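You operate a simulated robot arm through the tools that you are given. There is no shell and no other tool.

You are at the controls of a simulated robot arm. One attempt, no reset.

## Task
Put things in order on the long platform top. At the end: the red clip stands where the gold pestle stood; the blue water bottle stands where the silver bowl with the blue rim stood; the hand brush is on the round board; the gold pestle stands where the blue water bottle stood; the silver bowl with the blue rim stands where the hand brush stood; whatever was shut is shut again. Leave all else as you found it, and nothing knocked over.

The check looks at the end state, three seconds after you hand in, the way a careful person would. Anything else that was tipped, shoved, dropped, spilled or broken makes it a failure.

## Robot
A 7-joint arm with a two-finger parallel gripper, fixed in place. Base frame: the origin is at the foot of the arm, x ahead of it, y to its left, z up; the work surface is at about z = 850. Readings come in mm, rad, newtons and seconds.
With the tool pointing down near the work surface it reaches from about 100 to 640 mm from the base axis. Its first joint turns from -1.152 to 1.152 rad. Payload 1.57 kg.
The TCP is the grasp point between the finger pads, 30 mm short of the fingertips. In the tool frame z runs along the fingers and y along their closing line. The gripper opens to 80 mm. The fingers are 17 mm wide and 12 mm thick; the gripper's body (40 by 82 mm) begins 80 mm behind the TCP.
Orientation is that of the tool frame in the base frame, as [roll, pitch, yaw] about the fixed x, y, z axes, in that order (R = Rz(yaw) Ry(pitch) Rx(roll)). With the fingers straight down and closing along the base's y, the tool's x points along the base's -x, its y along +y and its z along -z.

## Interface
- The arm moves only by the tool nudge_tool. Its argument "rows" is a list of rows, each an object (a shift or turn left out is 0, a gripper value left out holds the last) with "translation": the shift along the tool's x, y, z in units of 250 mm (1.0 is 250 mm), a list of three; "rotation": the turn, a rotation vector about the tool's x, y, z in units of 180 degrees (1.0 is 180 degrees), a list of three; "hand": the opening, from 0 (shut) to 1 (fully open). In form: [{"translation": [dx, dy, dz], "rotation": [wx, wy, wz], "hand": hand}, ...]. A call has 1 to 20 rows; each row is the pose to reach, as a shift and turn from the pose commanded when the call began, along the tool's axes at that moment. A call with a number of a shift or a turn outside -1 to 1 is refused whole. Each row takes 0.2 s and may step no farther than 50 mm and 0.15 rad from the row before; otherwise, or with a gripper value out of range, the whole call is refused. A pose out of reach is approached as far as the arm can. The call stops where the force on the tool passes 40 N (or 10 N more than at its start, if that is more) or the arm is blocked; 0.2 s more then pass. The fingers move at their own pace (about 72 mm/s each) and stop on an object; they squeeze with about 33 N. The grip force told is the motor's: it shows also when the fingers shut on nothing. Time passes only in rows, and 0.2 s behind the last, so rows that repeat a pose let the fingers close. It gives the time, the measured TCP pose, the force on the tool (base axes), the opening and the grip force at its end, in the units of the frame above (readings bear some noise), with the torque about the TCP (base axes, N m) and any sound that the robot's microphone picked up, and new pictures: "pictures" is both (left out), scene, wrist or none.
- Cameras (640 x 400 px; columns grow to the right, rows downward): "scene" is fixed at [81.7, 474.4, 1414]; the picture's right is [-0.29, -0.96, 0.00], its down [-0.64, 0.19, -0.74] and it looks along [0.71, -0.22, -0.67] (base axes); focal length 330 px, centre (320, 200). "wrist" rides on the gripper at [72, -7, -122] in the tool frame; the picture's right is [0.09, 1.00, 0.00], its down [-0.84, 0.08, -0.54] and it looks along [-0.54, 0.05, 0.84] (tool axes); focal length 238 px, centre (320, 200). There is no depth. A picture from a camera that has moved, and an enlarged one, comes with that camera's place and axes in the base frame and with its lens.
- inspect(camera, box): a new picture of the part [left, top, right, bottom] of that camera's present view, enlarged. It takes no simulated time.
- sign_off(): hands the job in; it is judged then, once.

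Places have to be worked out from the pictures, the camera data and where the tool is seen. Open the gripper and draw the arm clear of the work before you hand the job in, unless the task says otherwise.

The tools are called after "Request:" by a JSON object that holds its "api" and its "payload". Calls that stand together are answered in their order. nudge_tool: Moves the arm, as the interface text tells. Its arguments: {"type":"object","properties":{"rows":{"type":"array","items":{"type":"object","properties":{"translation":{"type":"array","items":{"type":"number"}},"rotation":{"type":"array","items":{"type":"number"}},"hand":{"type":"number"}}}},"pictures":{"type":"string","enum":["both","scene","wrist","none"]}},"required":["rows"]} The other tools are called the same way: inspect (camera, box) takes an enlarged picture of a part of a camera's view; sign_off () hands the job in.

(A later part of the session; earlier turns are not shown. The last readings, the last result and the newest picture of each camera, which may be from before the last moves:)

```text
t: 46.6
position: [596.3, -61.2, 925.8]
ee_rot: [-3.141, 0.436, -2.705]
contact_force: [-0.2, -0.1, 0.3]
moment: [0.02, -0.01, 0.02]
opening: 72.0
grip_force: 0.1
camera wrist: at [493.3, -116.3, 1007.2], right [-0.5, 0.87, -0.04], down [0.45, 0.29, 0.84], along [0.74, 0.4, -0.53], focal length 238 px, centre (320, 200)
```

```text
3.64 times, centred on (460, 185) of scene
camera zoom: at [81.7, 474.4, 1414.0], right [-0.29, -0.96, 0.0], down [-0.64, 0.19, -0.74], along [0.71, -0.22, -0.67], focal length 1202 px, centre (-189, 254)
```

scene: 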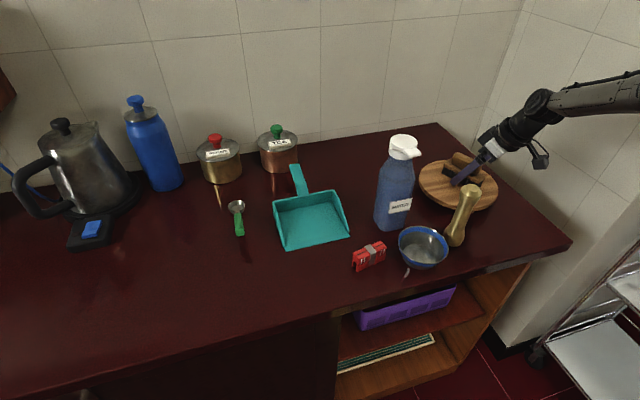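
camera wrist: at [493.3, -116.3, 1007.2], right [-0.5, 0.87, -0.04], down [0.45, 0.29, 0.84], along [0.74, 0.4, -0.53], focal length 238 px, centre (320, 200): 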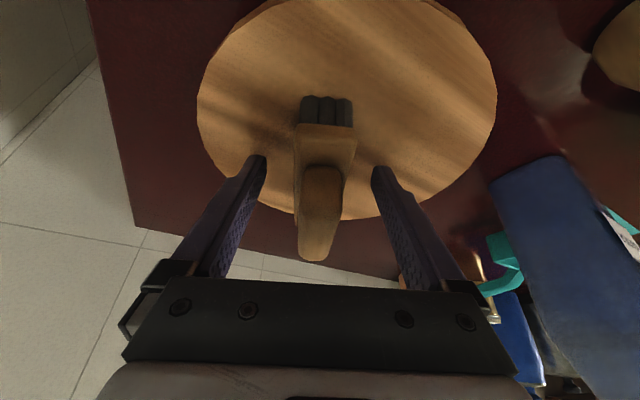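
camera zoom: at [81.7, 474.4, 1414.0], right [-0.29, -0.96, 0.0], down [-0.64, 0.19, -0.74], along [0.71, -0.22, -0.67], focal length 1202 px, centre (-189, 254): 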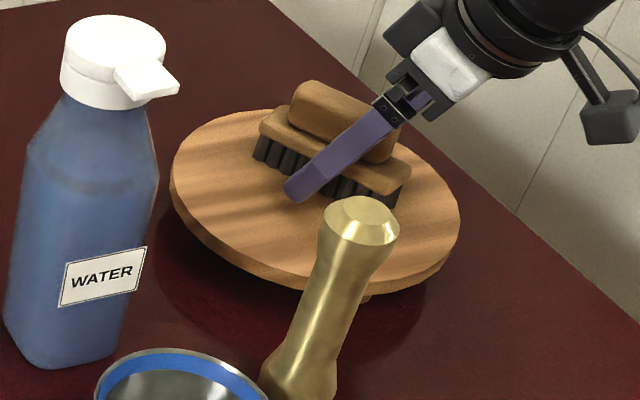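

The brush rests on the board. I'll back out along the tool axis and draw back toward the robot.

Request:
{"api": "nudge_tool", "payload": {"rows": [{"translation": [0, 0, -0.1], "hand": 0.9}, {"translation": [0, 0, -0.27]}, {"translation": [0, 0, -0.44]}, {"translation": [0.12, 0.07, -0.55]}, {"translation": [0.23, 0.135, -0.645]}, {"translation": [0.34, 0.2, -0.74]}, {"translation": [0.45, 0.265, -0.835]}, {"translation": [0.54, 0.32, -0.913]}, {"translation": [0.54, 0.32, -0.913]}]}}

Request:
{"api": "inspect", "payload": {"camera": "scene", "box": [390, 130, 510, 240]}}

Request:
{"api": "inspect", "payload": {"camera": "scene", "box": [370, 200, 480, 290]}}

```text
t: 48.6
position: [363.5, -81.3, 1076.3]
ee_rot: [3.141, 0.436, -2.706]
contact_force: [0.4, 0.1, 0.1]
moment: [-0.03, 0.01, -0.02]
opening: 72.2
grip_force: 0.0
camera wrist: at [261.0, -136.2, 1157.2], right [-0.5, 0.87, -0.04], down [0.45, 0.29, 0.85], along [0.74, 0.4, -0.53], focal length 238 px, centre (320, 200)
```

scene: 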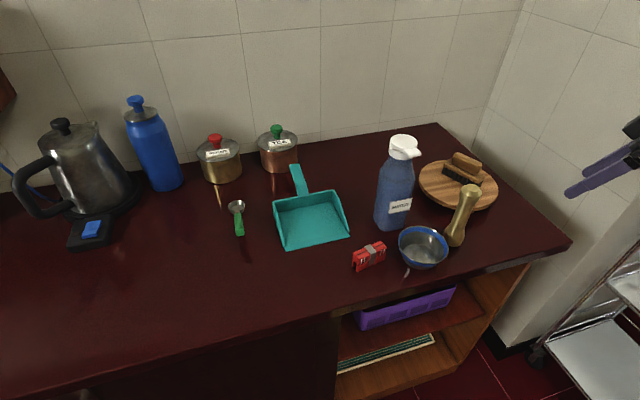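
wrist: 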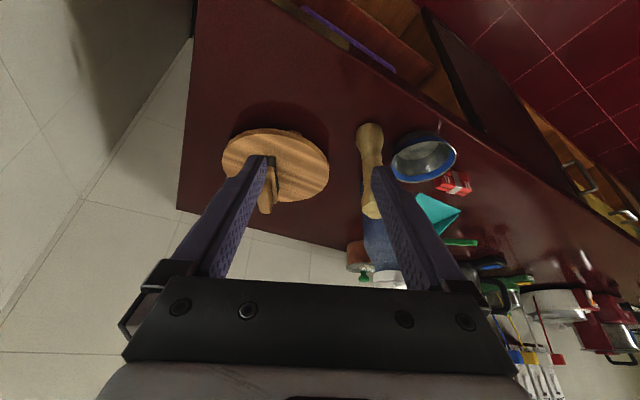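

```text
3.64 times, centred on (450, 185) of scene
camera zoom: at [81.7, 474.4, 1414.0], right [-0.29, -0.96, 0.0], down [-0.64, 0.19, -0.74], along [0.71, -0.22, -0.67], focal length 1202 px, centre (-153, 254)
```

zoom: 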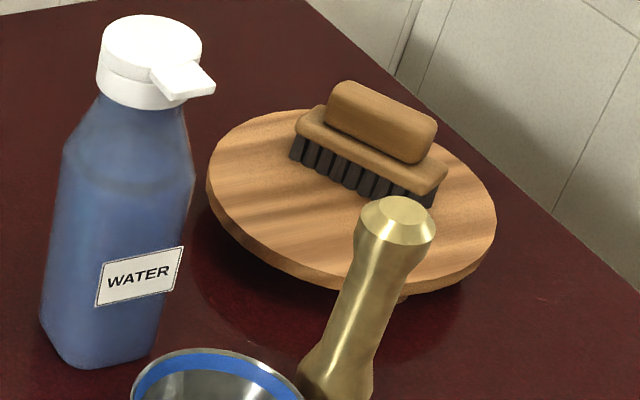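

```text
4.44 times, centred on (425, 245) of scene
camera zoom: at [81.7, 474.4, 1414.0], right [-0.29, -0.96, 0.0], down [-0.64, 0.19, -0.74], along [0.71, -0.22, -0.67], focal length 1469 px, centre (-147, 0)
```

zoom: 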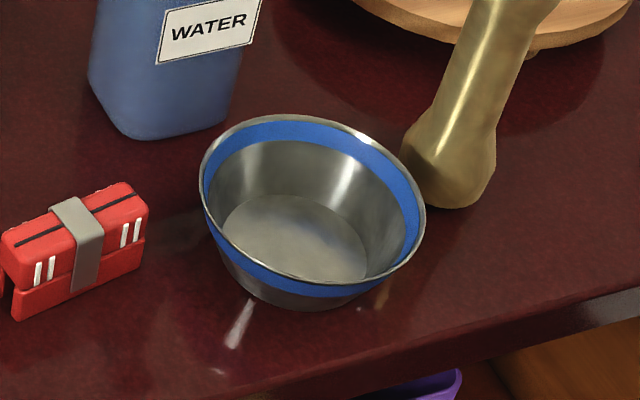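

The brush sits squarely on the board. The bowl is at about (440, 144). Now I'll untilt, then yaw the hand back while moving over toward the bowl's robot side.

Request:
{"api": "nudge_tool", "payload": {"rows": [{"rotation": [0, 0.0465, 0], "hand": 0.6}, {"rotation": [0, 0.093, 0]}, {"rotation": [0, 0.1389, 0]}, {"rotation": [0, 0.1389, 0]}], "pictures": "none"}}

Request:
{"api": "nudge_tool", "payload": {"rows": [{"translation": [-0.028, 0.061, 0], "rotation": [0, 0, 0.045]}, {"translation": [-0.056, 0.122, 0], "rotation": [0, 0, 0.09]}, {"translation": [-0.083, 0.183, 0], "rotation": [0, 0, 0.135]}, {"translation": [-0.111, 0.244, 0], "rotation": [0, 0, 0.18]}, {"translation": [-0.139, 0.305, 0], "rotation": [0, 0, 0.225]}, {"translation": [-0.167, 0.366, 0], "rotation": [0, 0, 0.27]}, {"translation": [-0.194, 0.427, 0], "rotation": [0, 0, 0.315]}, {"translation": [-0.222, 0.488, 0], "rotation": [0, 0, 0.36]}, {"translation": [-0.25, 0.549, 0], "rotation": [0, 0, 0.405]}, {"translation": [-0.278, 0.61, 0], "rotation": [0, 0, 0.45]}, {"translation": [-0.305, 0.671, 0], "rotation": [0, 0, 0.495]}, {"translation": [-0.333, 0.732, 0], "rotation": [0, 0, 0.539]}, {"translation": [-0.333, 0.732, 0], "rotation": [0, 0, 0.539]}]}}

```text
t: 49.6
position: [363.5, -82.0, 1076.6]
ee_rot: [-3.14, -0.001, -2.705]
contact_force: [-0.3, 0.2, 0.2]
moment: [0.0, 0.03, 0.02]
opening: 48.2
grip_force: 0.0
```

```text
t: 52.4
position: [363.3, 120.4, 1077.3]
ee_rot: [-3.141, 0.0, 1.884]
contact_force: [-0.3, 0.2, -0.2]
moment: [-0.02, 0.0, 0.0]
opening: 48.2
grip_force: 0.1
camera wrist: at [334.2, 186.4, 1199.3], right [0.92, 0.39, 0.0], down [0.33, -0.77, 0.54], along [0.21, -0.5, -0.84], focal length 238 px, centre (320, 200)
```

scene: 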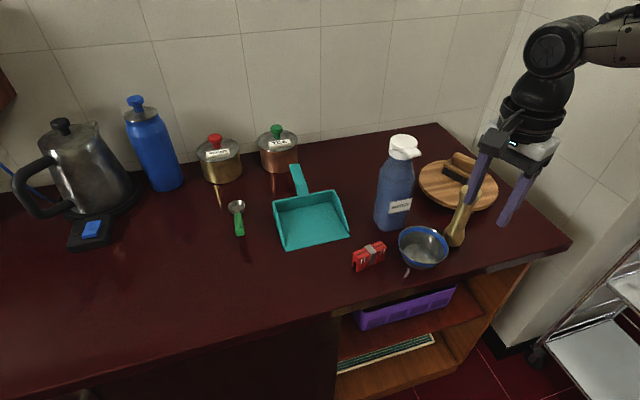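
wrist: 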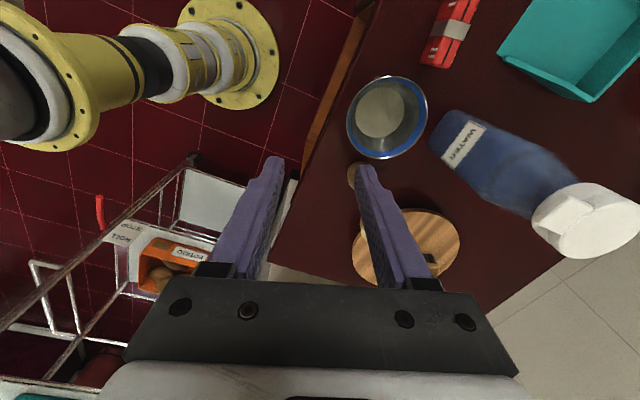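

Pose is good. I'll zoom on the bowl to triangulate its present centre.

Request:
{"api": "inspect", "payload": {"camera": "wrist", "box": [320, 60, 460, 180]}}

```text
3.33 times, centred on (390, 120) of wrist
camera zoom: at [334.2, 186.4, 1199.3], right [0.92, 0.39, 0.0], down [0.33, -0.77, 0.54], along [0.21, -0.5, -0.84], focal length 794 px, centre (87, 467)
```

zoom: 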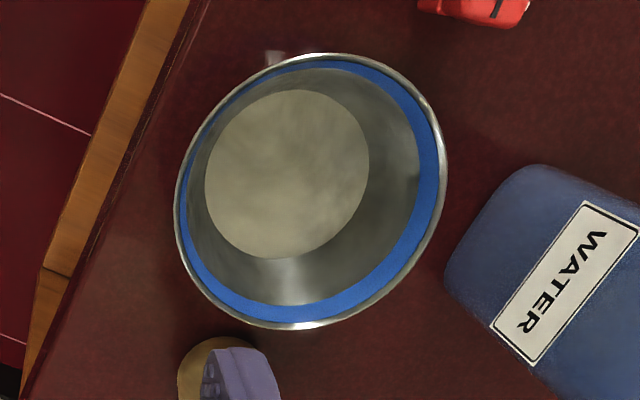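

The two views average to a bowl centre of (439, 146.5). I'll tilt 22° and descend to the pre-grasp.

Request:
{"api": "nudge_tool", "payload": {"rows": [{"translation": [0, 0, 0.1], "rotation": [-0.041, 0, 0], "hand": 0.6}, {"translation": [0.003, -0.003, 0.2], "rotation": [-0.082, 0, 0]}, {"translation": [0.006, -0.006, 0.3], "rotation": [-0.1222, 0, 0]}, {"translation": [0.006, -0.006, 0.396], "rotation": [-0.1222, 0, 0]}, {"translation": [0.006, -0.006, 0.396], "rotation": [-0.1222, 0, 0]}]}}

Request:
{"api": "inspect", "payload": {"camera": "wrist", "box": [240, 20, 480, 220]}}

```text
t: 53.6
position: [360.3, 120.8, 976.9]
ee_rot: [2.755, -0.002, 1.885]
contact_force: [-0.9, -0.1, 1.0]
moment: [-0.01, 0.0, -0.01]
opening: 47.9
grip_force: 0.1
camera wrist: at [289.2, 173.4, 1088.7], right [0.85, 0.37, 0.37], down [0.13, -0.84, 0.53], along [0.51, -0.4, -0.76], focal length 238 px, centre (320, 200)
```

scene: 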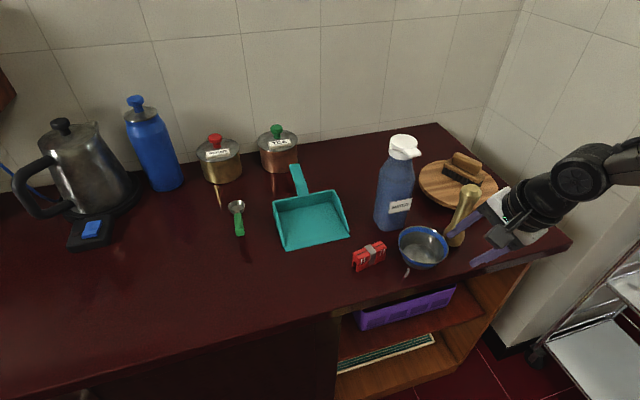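
wrist: 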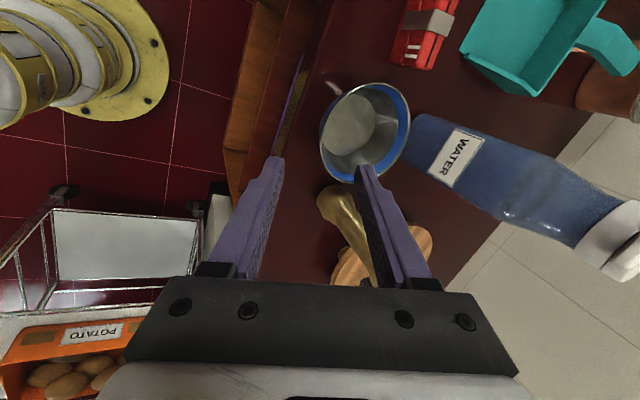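

```text
2.00 times, centred on (360, 120) of wrist
camera zoom: at [289.2, 173.4, 1088.7], right [0.85, 0.37, 0.37], down [0.13, -0.84, 0.53], along [0.51, -0.4, -0.76], focal length 477 px, centre (240, 360)
```

zoom: 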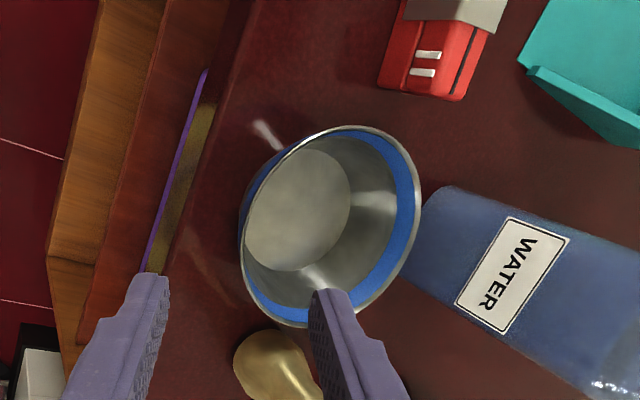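

The near rim lines up with the finger mid-plane. I'll advance 88 mm along the tool axis.

Request:
{"api": "nudge_tool", "payload": {"rows": [{"translation": [0, 0.001, 0.12], "hand": 0.6}, {"translation": [0, 0.002, 0.22]}, {"translation": [0, 0.004, 0.3]}, {"translation": [0, 0.004, 0.352]}, {"translation": [0, 0.004, 0.352]}]}}

Request:
{"api": "inspect", "payload": {"camera": "wrist", "box": [220, 60, 460, 260]}}

```text
t: 54.8
position: [392.8, 130.1, 897.0]
ee_rot: [2.757, -0.001, 1.885]
contact_force: [-0.5, -0.3, -0.1]
moment: [-0.01, -0.02, 0.02]
opening: 48.0
grip_force: 0.1
camera wrist: at [320.8, 183.8, 1008.1], right [0.85, 0.37, 0.37], down [0.13, -0.84, 0.53], along [0.51, -0.4, -0.76], focal length 238 px, centre (320, 200)
```

scene: 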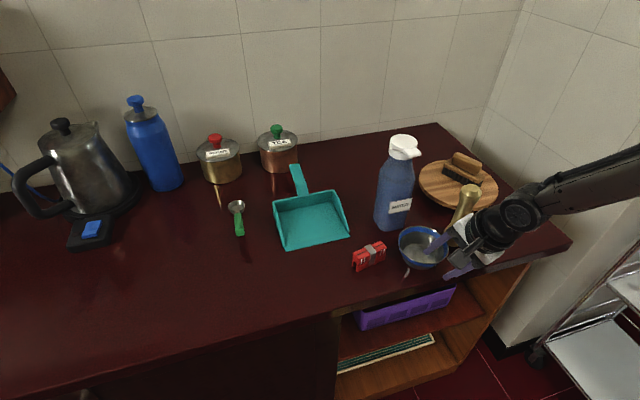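
wrist: 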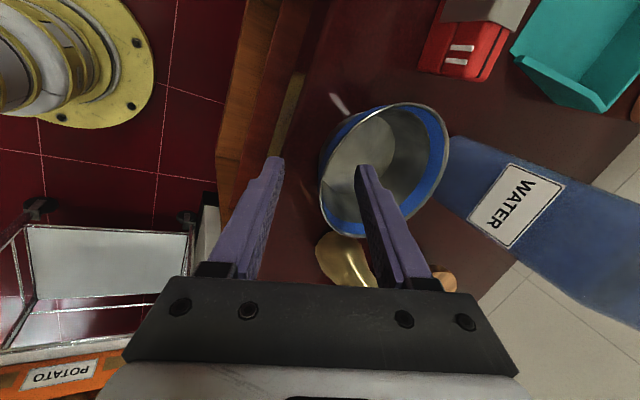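

```text
2.00 times, centred on (340, 160) of wrist
camera zoom: at [320.8, 183.8, 1008.1], right [0.85, 0.37, 0.37], down [0.13, -0.84, 0.53], along [0.51, -0.4, -0.76], focal length 477 px, centre (280, 280)
```

zoom: 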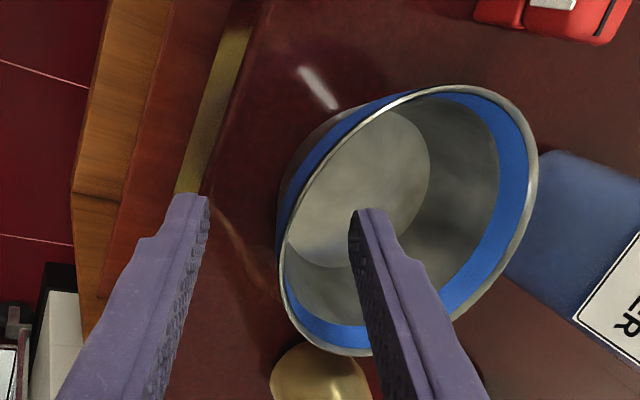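

The rim is centred between the fingers. I'll close.

Request:
{"api": "nudge_tool", "payload": {"rows": [{"hand": 0.2}, {"hand": 0.0}, {"hand": 0.0}, {"hand": 0.0}]}}

Request:
{"api": "inspect", "payload": {"camera": "scene", "box": [370, 190, 480, 290]}}

```text
t: 55.8
position: [391.4, 130.8, 897.3]
ee_rot: [2.755, 0.0, 1.884]
contact_force: [0.0, 1.2, 1.4]
moment: [0.03, 0.0, -0.06]
opening: 1.9
grip_force: 23.1
camera wrist: at [320.8, 183.8, 1008.4], right [0.85, 0.37, 0.37], down [0.13, -0.84, 0.53], along [0.51, -0.4, -0.76], focal length 238 px, centre (320, 200)
```

scene: 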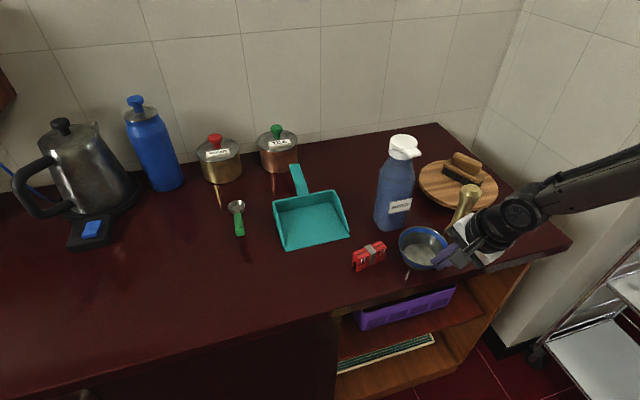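
wrist: 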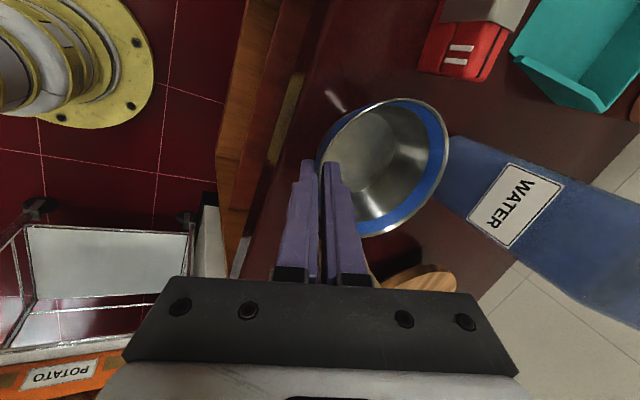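

```text
4.00 times, centred on (425, 240) of scene
camera zoom: at [81.7, 474.4, 1414.0], right [-0.29, -0.96, 0.0], down [-0.64, 0.19, -0.74], along [0.71, -0.22, -0.67], focal length 1322 px, centre (-100, 40)
```

zoom: 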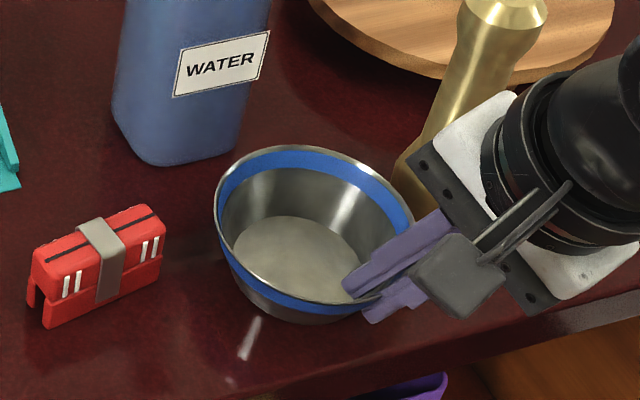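

The bowl is held with almost no torque. I'll lift 80 mm and carry it halfway, above the clip.

Request:
{"api": "nudge_tool", "payload": {"rows": [{"translation": [0, 0.03, -0.074], "hand": 0.0}, {"translation": [0, 0.09, -0.222]}, {"translation": [0, 0.12, -0.297]}, {"translation": [0.154, 0.19, -0.269]}, {"translation": [0.308, 0.26, -0.24]}, {"translation": [0.463, 0.33, -0.212]}, {"translation": [0.617, 0.3995, -0.184]}, {"translation": [0.617, 0.3995, -0.184]}]}}

```text
t: 57.6
position: [416.7, 300.9, 976.3]
ee_rot: [2.756, -0.001, 1.884]
contact_force: [0.1, -0.5, -0.8]
moment: [0.0, 0.08, 0.0]
opening: 1.8
grip_force: 24.0
camera wrist: at [345.5, 354.4, 1087.6], right [0.85, 0.37, 0.37], down [0.13, -0.84, 0.53], along [0.51, -0.4, -0.76], focal length 238 px, centre (320, 200)
```

scene: 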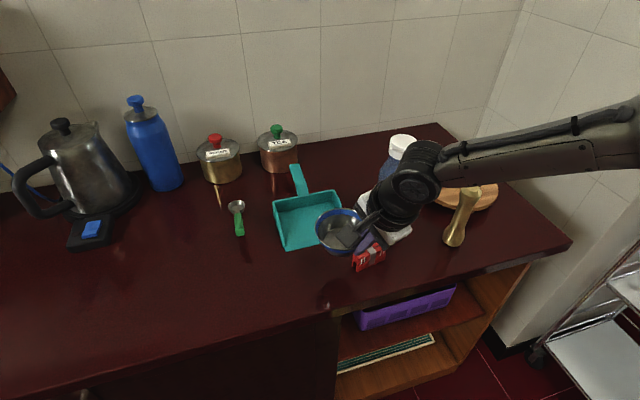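
wrist: 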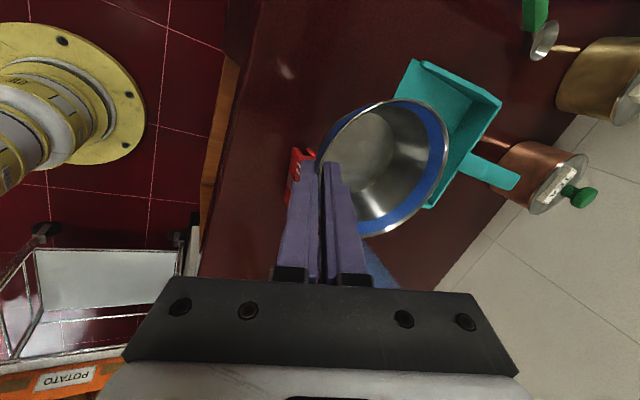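

Halfway, and the bowl is level. I'll continue to above the brush's old place while turning +17°.

Request:
{"api": "nudge_tool", "payload": {"rows": [{"translation": [0.13, 0.058, 0.024], "rotation": [0, 0.0076, -0.0188], "hand": 0.0}, {"translation": [0.28, 0.126, 0.051], "rotation": [0, 0.0164, -0.0406]}, {"translation": [0.43, 0.194, 0.078], "rotation": [0, 0.0252, -0.0624]}, {"translation": [0.55, 0.248, 0.1], "rotation": [0, 0.0322, -0.0797]}, {"translation": [0.605, 0.273, 0.11], "rotation": [0, 0.0354, -0.0876]}, {"translation": [0.605, 0.273, 0.11], "rotation": [0, 0.0354, -0.0876]}]}}

Request:
{"api": "inspect", "payload": {"camera": "scene", "box": [190, 190, 330, 310]}}

```text
t: 59.0
position: [439.6, 466.5, 978.1]
ee_rot: [2.758, 0.0, 2.182]
contact_force: [-0.2, -0.3, -0.5]
moment: [-0.01, 0.04, -0.03]
opening: 1.8
grip_force: 23.5
camera wrist: at [356.2, 497.0, 1088.1], right [0.7, 0.61, 0.37], down [0.37, -0.76, 0.53], along [0.61, -0.23, -0.76], focal length 238 px, centre (320, 200)
```

scene: 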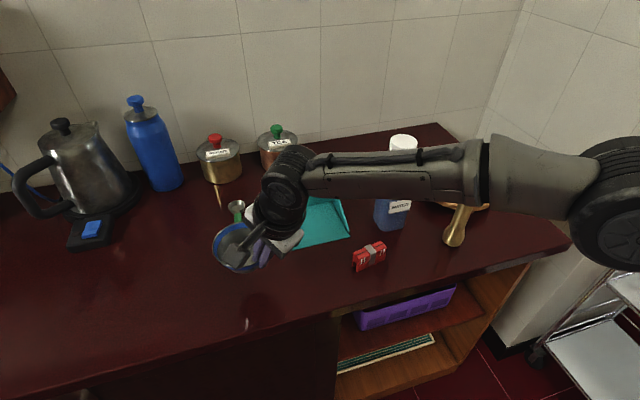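
wrist: 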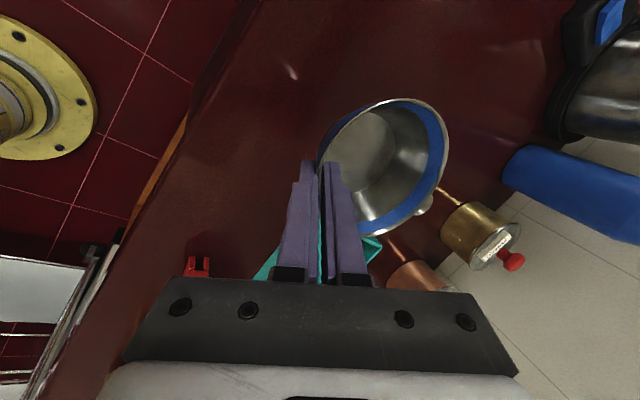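

```text
3.33 times, centred on (260, 250) of scene
camera zoom: at [81.7, 474.4, 1414.0], right [-0.29, -0.96, 0.0], down [-0.64, 0.19, -0.74], along [0.71, -0.22, -0.67], focal length 1102 px, centre (520, 33)
```

zoom: 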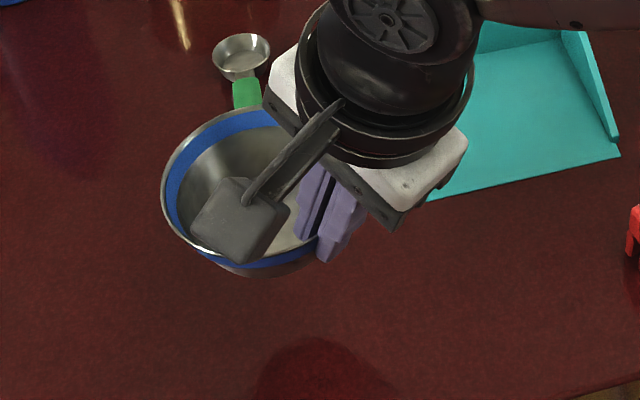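

Above the target. I'll lower 79 mm, slowing at the end.

Request:
{"api": "nudge_tool", "payload": {"rows": [{"translation": [0.001, -0.05, 0.13], "hand": 0.0}, {"translation": [0.002, -0.095, 0.24]}, {"translation": [0.003, -0.112, 0.278]}, {"translation": [0.003, -0.118, 0.293]}, {"translation": [0.003, -0.118, 0.293]}]}}

Request:
{"api": "inspect", "payload": {"camera": "scene", "box": [190, 190, 330, 310]}}

```text
t: 60.2
position: [438.8, 467.1, 897.3]
ee_rot: [2.758, 0.0, 2.181]
contact_force: [-0.3, -0.5, -0.7]
moment: [-0.04, 0.01, 0.0]
opening: 2.0
grip_force: 23.3
camera wrist: at [356.2, 497.2, 1008.6], right [0.7, 0.6, 0.37], down [0.37, -0.76, 0.53], along [0.61, -0.24, -0.76], focal length 238 px, centre (320, 200)
```

scene: 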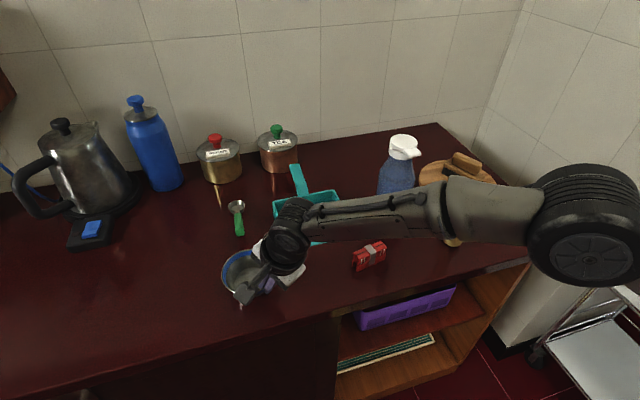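
wrist: 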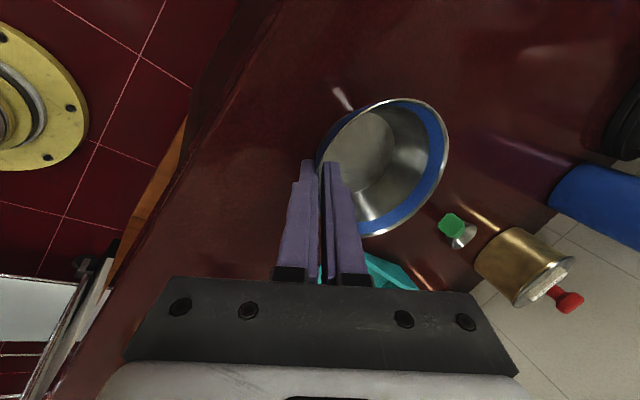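

```text
3.33 times, centred on (260, 250) of scene
camera zoom: at [81.7, 474.4, 1414.0], right [-0.29, -0.96, 0.0], down [-0.64, 0.19, -0.74], along [0.71, -0.22, -0.67], focal length 1102 px, centre (520, 33)
```

zoom: 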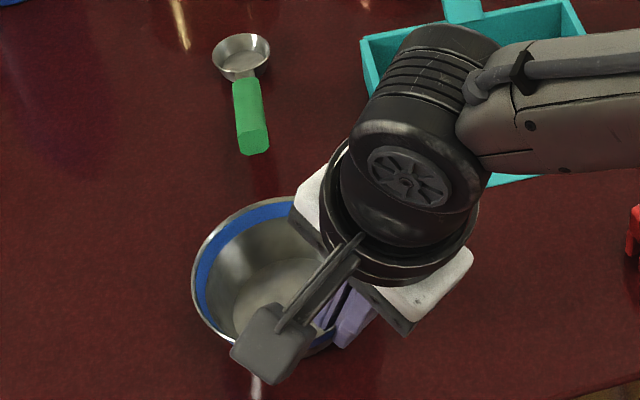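

No contact yet. I'll lower another 2 mm in small steps.

Request:
{"api": "nudge_tool", "payload": {"rows": [{"translation": [0, -0.0015, 0.0037], "hand": 0.0}, {"translation": [0, -0.003, 0.0074]}, {"translation": [0, -0.003, 0.0074]}], "pictures": "none"}}

```text
t: 61.0
position: [439.8, 468.0, 897.7]
ee_rot: [2.753, 0.0, 2.182]
contact_force: [-0.2, -2.5, 6.3]
moment: [0.05, -0.01, 0.01]
opening: 2.0
grip_force: 24.1
```

It's on the table. I'll relieve 1.5 mm, open, and back out along the tool axis.

Request:
{"api": "nudge_tool", "payload": {"rows": [{"translation": [0, 0.0022, -0.0055], "hand": 0.0}, {"translation": [0, 0.0022, -0.0055], "hand": 0.6}, {"translation": [0, 0.0022, -0.0055], "hand": 0.6}, {"translation": [0, 0.0022, -0.0055], "hand": 0.6}, {"translation": [0, 0.0022, -0.12], "hand": 0.6}, {"translation": [0, 0.0022, -0.3], "hand": 0.6}, {"translation": [0, 0.0022, -0.44], "hand": 0.6}, {"translation": [0, 0.0022, -0.44], "hand": 0.6}]}}

Request:
{"api": "inspect", "payload": {"camera": "scene", "box": [190, 200, 330, 310]}}

```text
t: 62.8
position: [405.1, 443.9, 997.8]
ee_rot: [2.757, 0.0, 2.182]
contact_force: [-0.2, 0.1, 0.6]
moment: [0.02, 0.0, 0.03]
opening: 47.7
grip_force: 0.1
camera wrist: at [322.5, 474.6, 1109.2], right [0.7, 0.61, 0.37], down [0.37, -0.76, 0.53], along [0.61, -0.24, -0.76], focal length 238 px, centre (320, 200)
```

scene: 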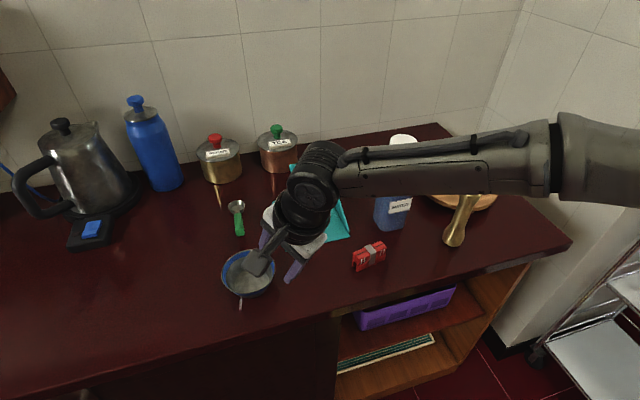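
wrist: 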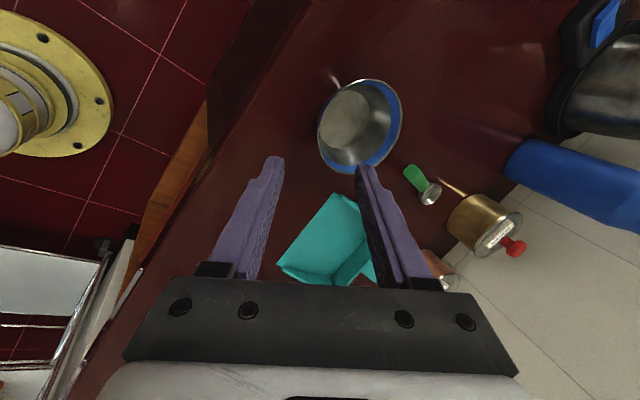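

```text
3.64 times, centred on (260, 255) of scene
camera zoom: at [81.7, 474.4, 1414.0], right [-0.29, -0.96, 0.0], down [-0.64, 0.19, -0.74], along [0.71, -0.22, -0.67], focal length 1202 px, centre (538, 0)
```

zoom: 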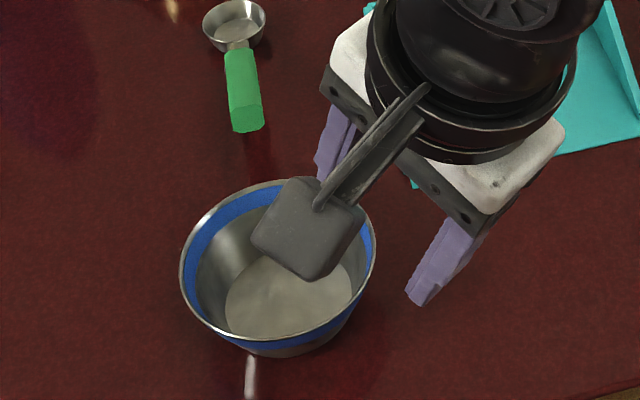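

The bowl stands at about (478, 493.5), within a few mm of the brush's old centre. Now for the pestle: I'll retreat, untilt, and turn the hand back to its initial yaw.

Request:
{"api": "nudge_tool", "payload": {"rows": [{"translation": [-0.08, -0.073, -0.1]}, {"translation": [-0.18, -0.165, -0.2], "rotation": [0.03, 0, 0]}, {"translation": [-0.28, -0.26, -0.3], "rotation": [0.07, 0, 0]}, {"translation": [-0.36, -0.34, -0.38], "rotation": [0.11, 0, 0]}, {"translation": [-0.388, -0.366, -0.407], "rotation": [0.1222, 0, 0], "hand": 1.0}, {"translation": [-0.388, -0.366, -0.407], "rotation": [0.1222, 0, 0]}], "pictures": "scene"}}

Request:
{"api": "inspect", "payload": {"camera": "scene", "box": [190, 200, 330, 310]}}

```text
t: 64.2
position: [361.5, 294.1, 1059.2]
ee_rot: [-3.141, 0.0, 2.18]
contact_force: [-0.9, -1.1, 0.6]
moment: [0.01, 0.0, 0.0]
opening: 80.1
grip_force: 0.0
```

scene: 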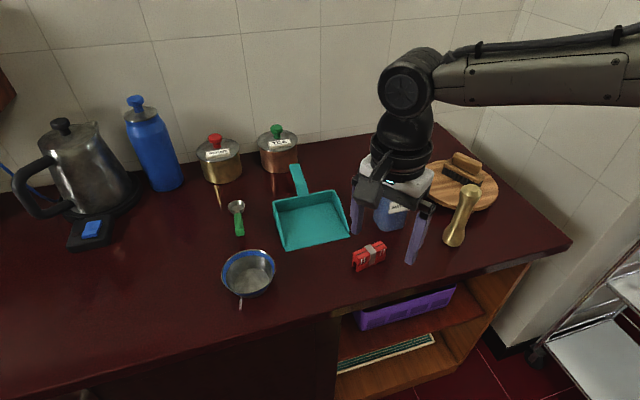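

```text
3.64 times, centred on (260, 255) of scene
camera zoom: at [81.7, 474.4, 1414.0], right [-0.29, -0.96, 0.0], down [-0.64, 0.19, -0.74], along [0.71, -0.22, -0.67], focal length 1202 px, centre (538, 0)
```

zoom: 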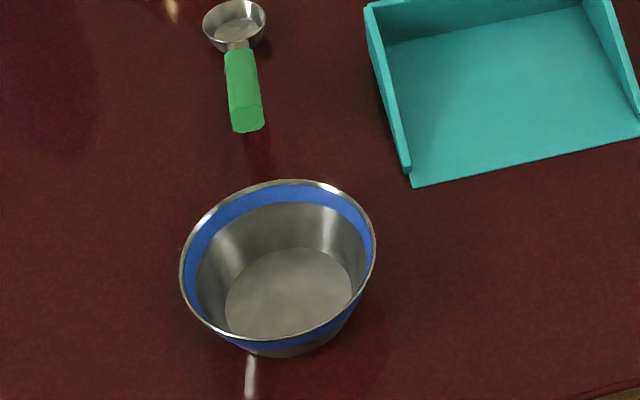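

The bowl stands well. I'll move back toward the pestle while turning to yaw 180°.

Request:
{"api": "nudge_tool", "payload": {"rows": [{"translation": [-0.115, -0.068, -0.009], "rotation": [0, 0, -0.0437], "hand": 1.0}, {"translation": [-0.231, -0.136, -0.018], "rotation": [0, 0, -0.0873]}, {"translation": [-0.347, -0.204, -0.027], "rotation": [0, 0, -0.131]}, {"translation": [-0.462, -0.272, -0.037], "rotation": [0, 0, -0.1746]}, {"translation": [-0.578, -0.34, -0.046], "rotation": [0, 0, -0.2183]}, {"translation": [-0.693, -0.408, -0.055], "rotation": [0, 0, -0.262]}, {"translation": [-0.809, -0.476, -0.064], "rotation": [0, 0, -0.3056]}, {"translation": [-0.809, -0.476, -0.064], "rotation": [0, 0, -0.3056]}]}}

Request:
{"api": "inspect", "payload": {"camera": "wrist", "box": [230, 80, 430, 240]}}

Request:
{"api": "inspect", "payload": {"camera": "scene", "box": [420, 170, 500, 260]}}

```text
t: 66.0
position: [381.4, 61.2, 1074.7]
ee_rot: [-3.141, 0.0, 3.142]
contact_force: [0.4, 0.7, 0.3]
moment: [-0.02, 0.04, 0.0]
opening: 79.9
grip_force: 0.0
camera wrist: at [309.2, 54.6, 1196.8], right [-0.09, 1.0, 0.0], down [0.84, 0.08, 0.54], along [0.54, 0.05, -0.84], focal length 238 px, centre (320, 200)
```

scene: 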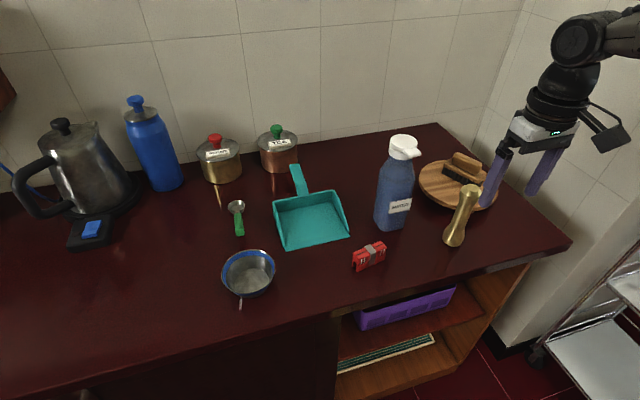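
wrist: 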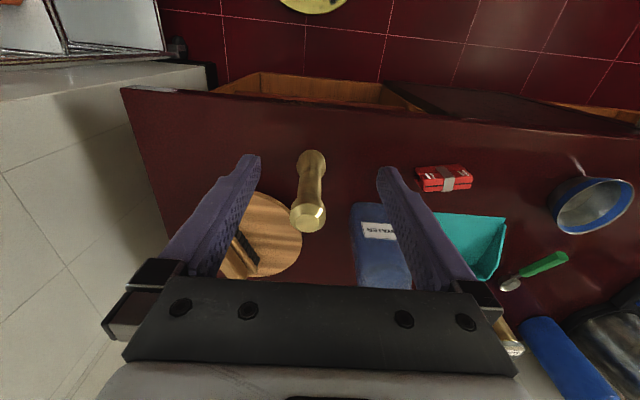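

```text
2.50 times, centred on (330, 160) of wrist
camera zoom: at [309.2, 54.6, 1196.8], right [-0.09, 1.0, 0.0], down [0.84, 0.08, 0.54], along [0.54, 0.05, -0.84], focal length 596 px, centre (295, 300)
```

zoom: 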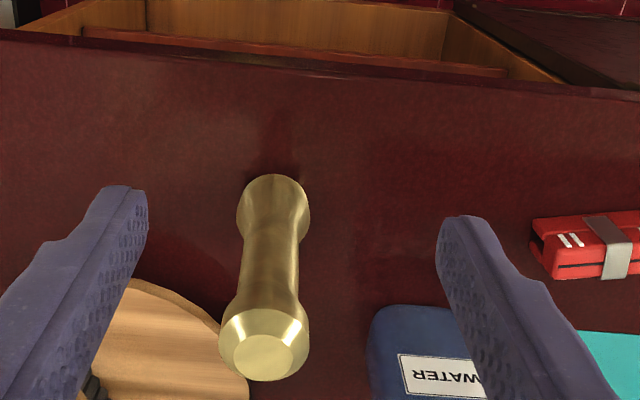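

```text
4.44 times, centred on (460, 215) of scene
camera zoom: at [81.7, 474.3, 1414.0], right [-0.29, -0.96, 0.0], down [-0.64, 0.19, -0.74], along [0.71, -0.22, -0.67], focal length 1469 px, centre (-302, 133)
```

zoom: 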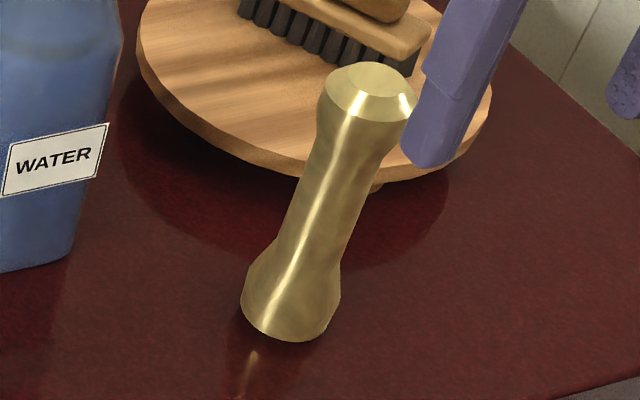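

The wrist view places the pestle upright at about (459.5, 54.5), top ≈1006, with a waist about 27 mm wide near z≈930. I'll move above it, keeping tips higher than its top, and check the alignment.

Request:
{"api": "nudge_tool", "payload": {"rows": [{"translation": [-0.15, -0.013, 0], "hand": 1.0}, {"translation": [-0.312, -0.027, 0]}, {"translation": [-0.312, -0.027, 0]}]}}

Request:
{"api": "inspect", "payload": {"camera": "wrist", "box": [200, 60, 440, 260]}}

Request:
{"api": "inspect", "payload": {"camera": "scene", "box": [410, 100, 530, 260]}}

```text
t: 66.8
position: [458.5, 55.9, 1074.0]
ee_rot: [-3.141, -0.001, 3.14]
contact_force: [-0.6, 0.2, 0.3]
moment: [0.02, -0.02, 0.0]
opening: 80.1
grip_force: 0.1
camera wrist: at [386.7, 48.6, 1196.2], right [-0.09, 1.0, 0.0], down [0.84, 0.08, 0.54], along [0.54, 0.05, -0.84], focal length 238 px, centre (320, 200)
```

scene: 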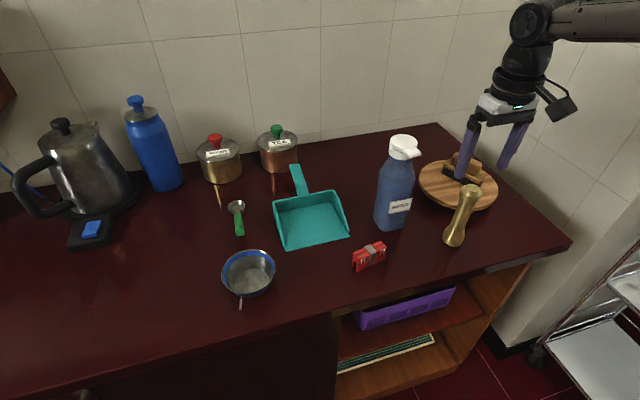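
wrist: 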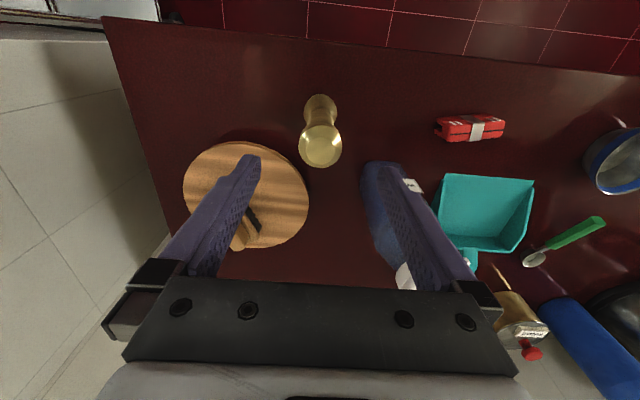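

```text
2.00 times, centred on (320, 160) of wrist
camera zoom: at [386.7, 48.6, 1196.2], right [-0.09, 1.0, 0.0], down [0.84, 0.08, 0.54], along [0.54, 0.05, -0.84], focal length 477 px, centre (320, 280)
```

zoom: 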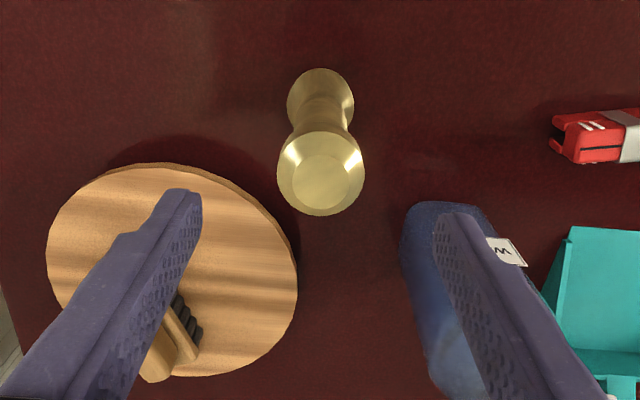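

```text
2.50 times, centred on (470, 180) of scene
camera zoom: at [81.7, 474.4, 1414.0], right [-0.29, -0.96, 0.0], down [-0.64, 0.19, -0.74], along [0.71, -0.22, -0.67], focal length 826 px, centre (-55, 250)
```

zoom: 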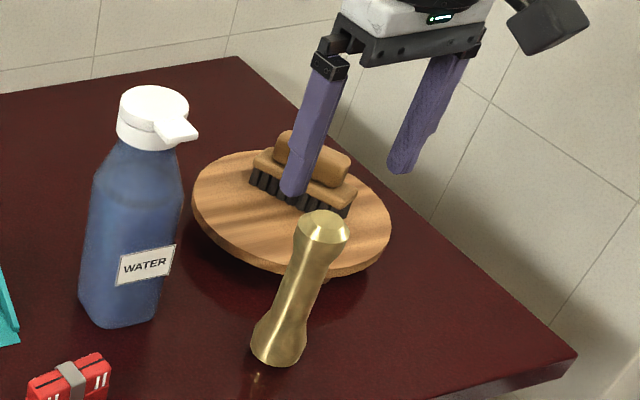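

The pestle is right below the tool at about (459.5, 55.3). I'll descend vertically to z≈934 around its waist.

Request:
{"api": "nudge_tool", "payload": {"rows": [{"translation": [-0.004, -0.002, 0.16], "hand": 1.0}, {"translation": [-0.004, -0.002, 0.32]}, {"translation": [-0.004, -0.002, 0.44]}, {"translation": [-0.004, -0.002, 0.52]}, {"translation": [-0.004, -0.002, 0.558]}, {"translation": [-0.004, -0.002, 0.558]}]}}

Request:
{"api": "inspect", "payload": {"camera": "scene", "box": [410, 140, 530, 260]}}

```text
t: 68.2
position: [458.3, 53.2, 933.7]
ee_rot: [-3.141, 0.001, 3.141]
contact_force: [0.8, 0.6, -0.4]
moment: [-0.02, -0.01, 0.01]
opening: 80.2
grip_force: 0.0
camera wrist: at [387.0, 47.3, 1056.5], right [-0.09, 1.0, 0.0], down [0.84, 0.08, 0.54], along [0.54, 0.05, -0.84], focal length 238 px, centre (320, 200)
```

scene: 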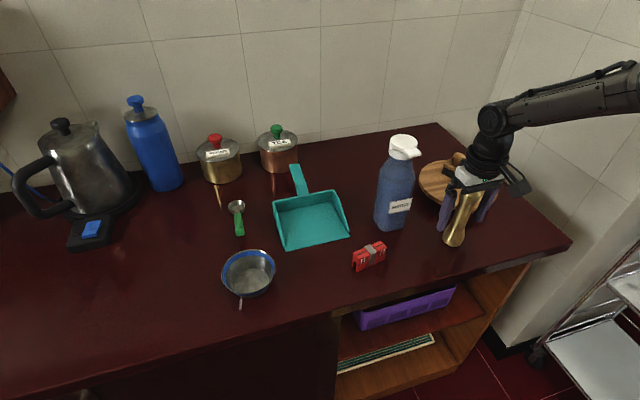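
wrist: 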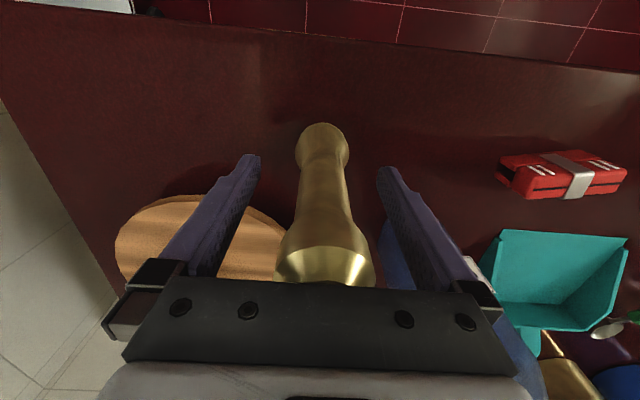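

```text
3.33 times, centred on (470, 200) of scene
camera zoom: at [81.7, 474.4, 1414.0], right [-0.29, -0.96, 0.0], down [-0.64, 0.19, -0.74], along [0.71, -0.22, -0.67], focal length 1102 px, centre (-180, 200)
```

zoom: 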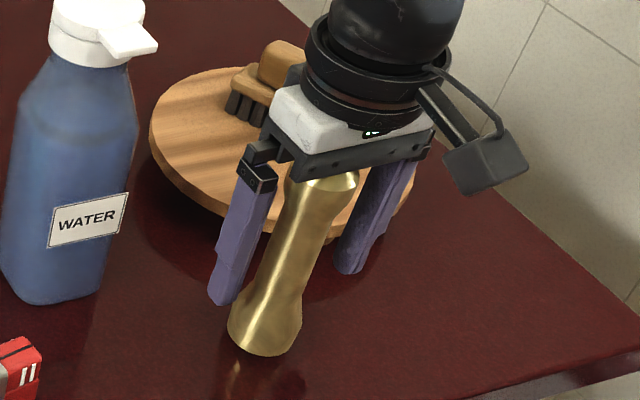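

The pestle is about 1.5 mm to +y of the tool axis. I'll correct that and close.

Request:
{"api": "nudge_tool", "payload": {"rows": [{"translation": [-0.002, 0.006, 0], "hand": 0.6}, {"translation": [-0.002, 0.006, 0], "hand": 0.3}, {"translation": [-0.002, 0.006, 0], "hand": 0.0}, {"translation": [-0.002, 0.006, 0], "hand": 0.0}, {"translation": [-0.002, 0.006, 0], "hand": 0.0}, {"translation": [-0.002, 0.006, 0], "hand": 0.0}]}}

Request:
{"api": "inspect", "payload": {"camera": "scene", "box": [410, 140, 530, 260]}}

```text
t: 69.6
position: [459.3, 55.0, 934.9]
ee_rot: [3.14, -0.002, 3.14]
contact_force: [0.2, 0.3, 0.5]
moment: [-0.01, -0.03, 0.01]
opening: 36.7
grip_force: 33.2
camera wrist: at [387.5, 48.8, 1056.8], right [-0.09, 1.0, 0.0], down [0.84, 0.08, 0.54], along [0.54, 0.05, -0.84], focal length 238 px, centre (320, 200)
```

scene: 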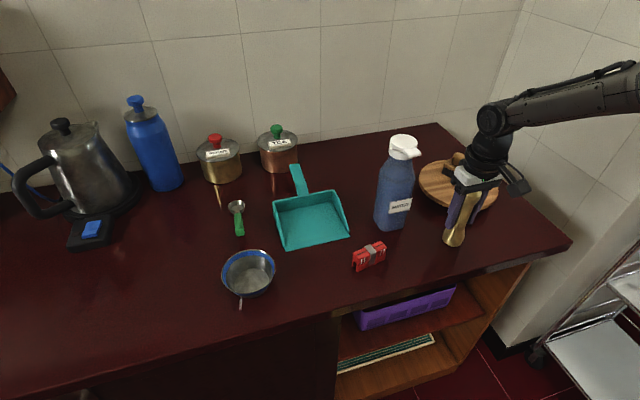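
wrist: 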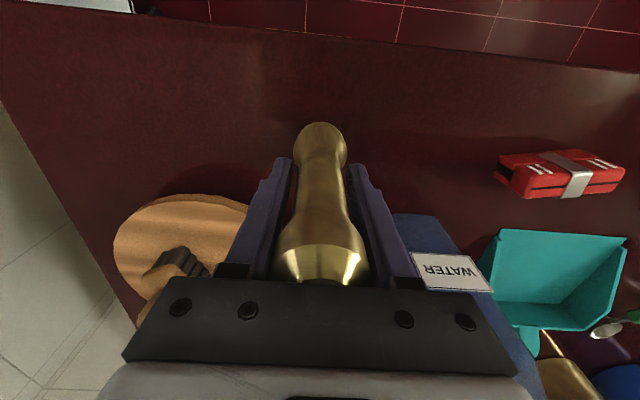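

```text
3.33 times, centred on (470, 200) of scene
camera zoom: at [81.7, 474.4, 1414.0], right [-0.29, -0.96, 0.0], down [-0.64, 0.19, -0.74], along [0.71, -0.22, -0.67], focal length 1102 px, centre (-180, 200)
```

zoom: 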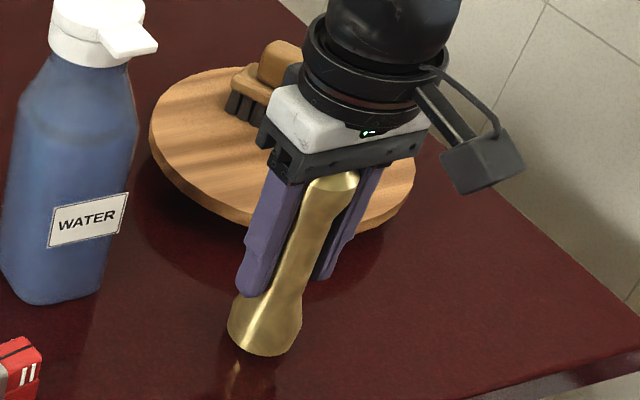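

It's held at 36.7 mm, so the pads bear on the flare. I'll lift gently and check for slip.

Request:
{"api": "nudge_tool", "payload": {"rows": [{"translation": [0, 0, -0.02], "hand": 0.0}, {"translation": [0, 0, -0.06]}, {"translation": [0, 0, -0.1]}, {"translation": [0, 0, -0.1]}]}}

Request:
{"api": "inspect", "payload": {"camera": "scene", "box": [410, 140, 530, 260]}}

```text
t: 70.6
position: [460.2, 54.4, 959.0]
ee_rot: [-3.141, -0.002, 3.141]
contact_force: [0.4, 0.8, -4.9]
moment: [-0.01, 0.01, 0.01]
opening: 36.4
grip_force: 33.9
camera wrist: at [387.4, 48.4, 1081.9], right [-0.09, 1.0, 0.0], down [0.84, 0.08, 0.54], along [0.54, 0.05, -0.84], focal length 238 px, centre (320, 200)
```

scene: 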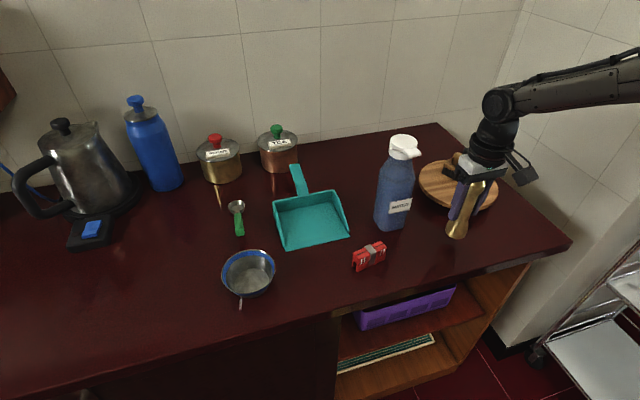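
wrist: 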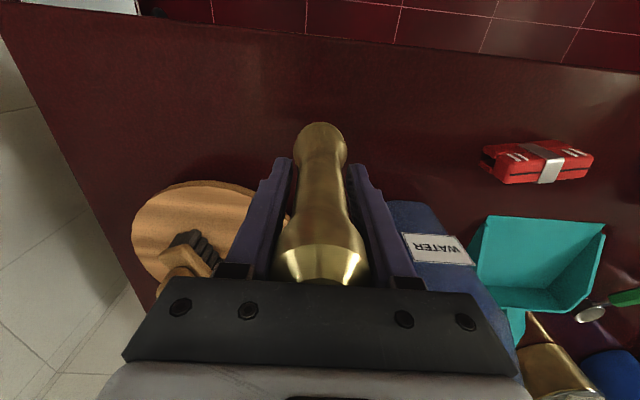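

```text
3.33 times, centred on (470, 200) of scene
camera zoom: at [81.8, 474.4, 1414.0], right [-0.29, -0.96, 0.0], down [-0.64, 0.19, -0.74], along [0.71, -0.22, -0.67], focal length 1102 px, centre (-180, 200)
```

zoom: 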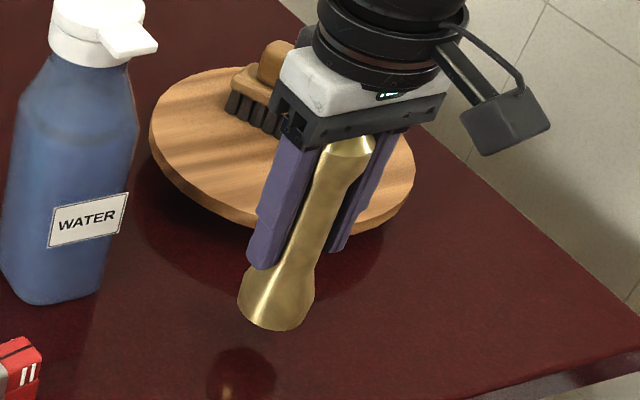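

The pestle hangs upright (4.9 N) without slipping. I'll raise it further and carry it toward the bottle's old place, bowing toward the robot to stay clear of the bottle.

Request:
{"api": "nudge_tool", "payload": {"rows": [{"translation": [0, 0, -0.1], "hand": 0.0}, {"translation": [0.06, 0.1, -0.2]}, {"translation": [0.13, 0.26, -0.2]}, {"translation": [0.16, 0.44, -0.2]}, {"translation": [0.16, 0.6, -0.2]}, {"translation": [0.16, 0.76, -0.2]}, {"translation": [0.16, 0.76, -0.2]}], "pictures": "scene"}}

```text
t: 72.2
position: [418.9, 245.8, 1009.2]
ee_rot: [-3.14, -0.001, 3.141]
contact_force: [0.4, -0.6, -4.2]
moment: [0.0, -0.01, 0.03]
opening: 36.6
grip_force: 32.9
```

scene: 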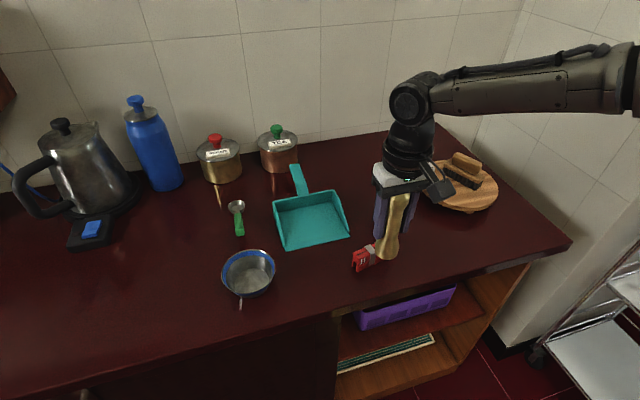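

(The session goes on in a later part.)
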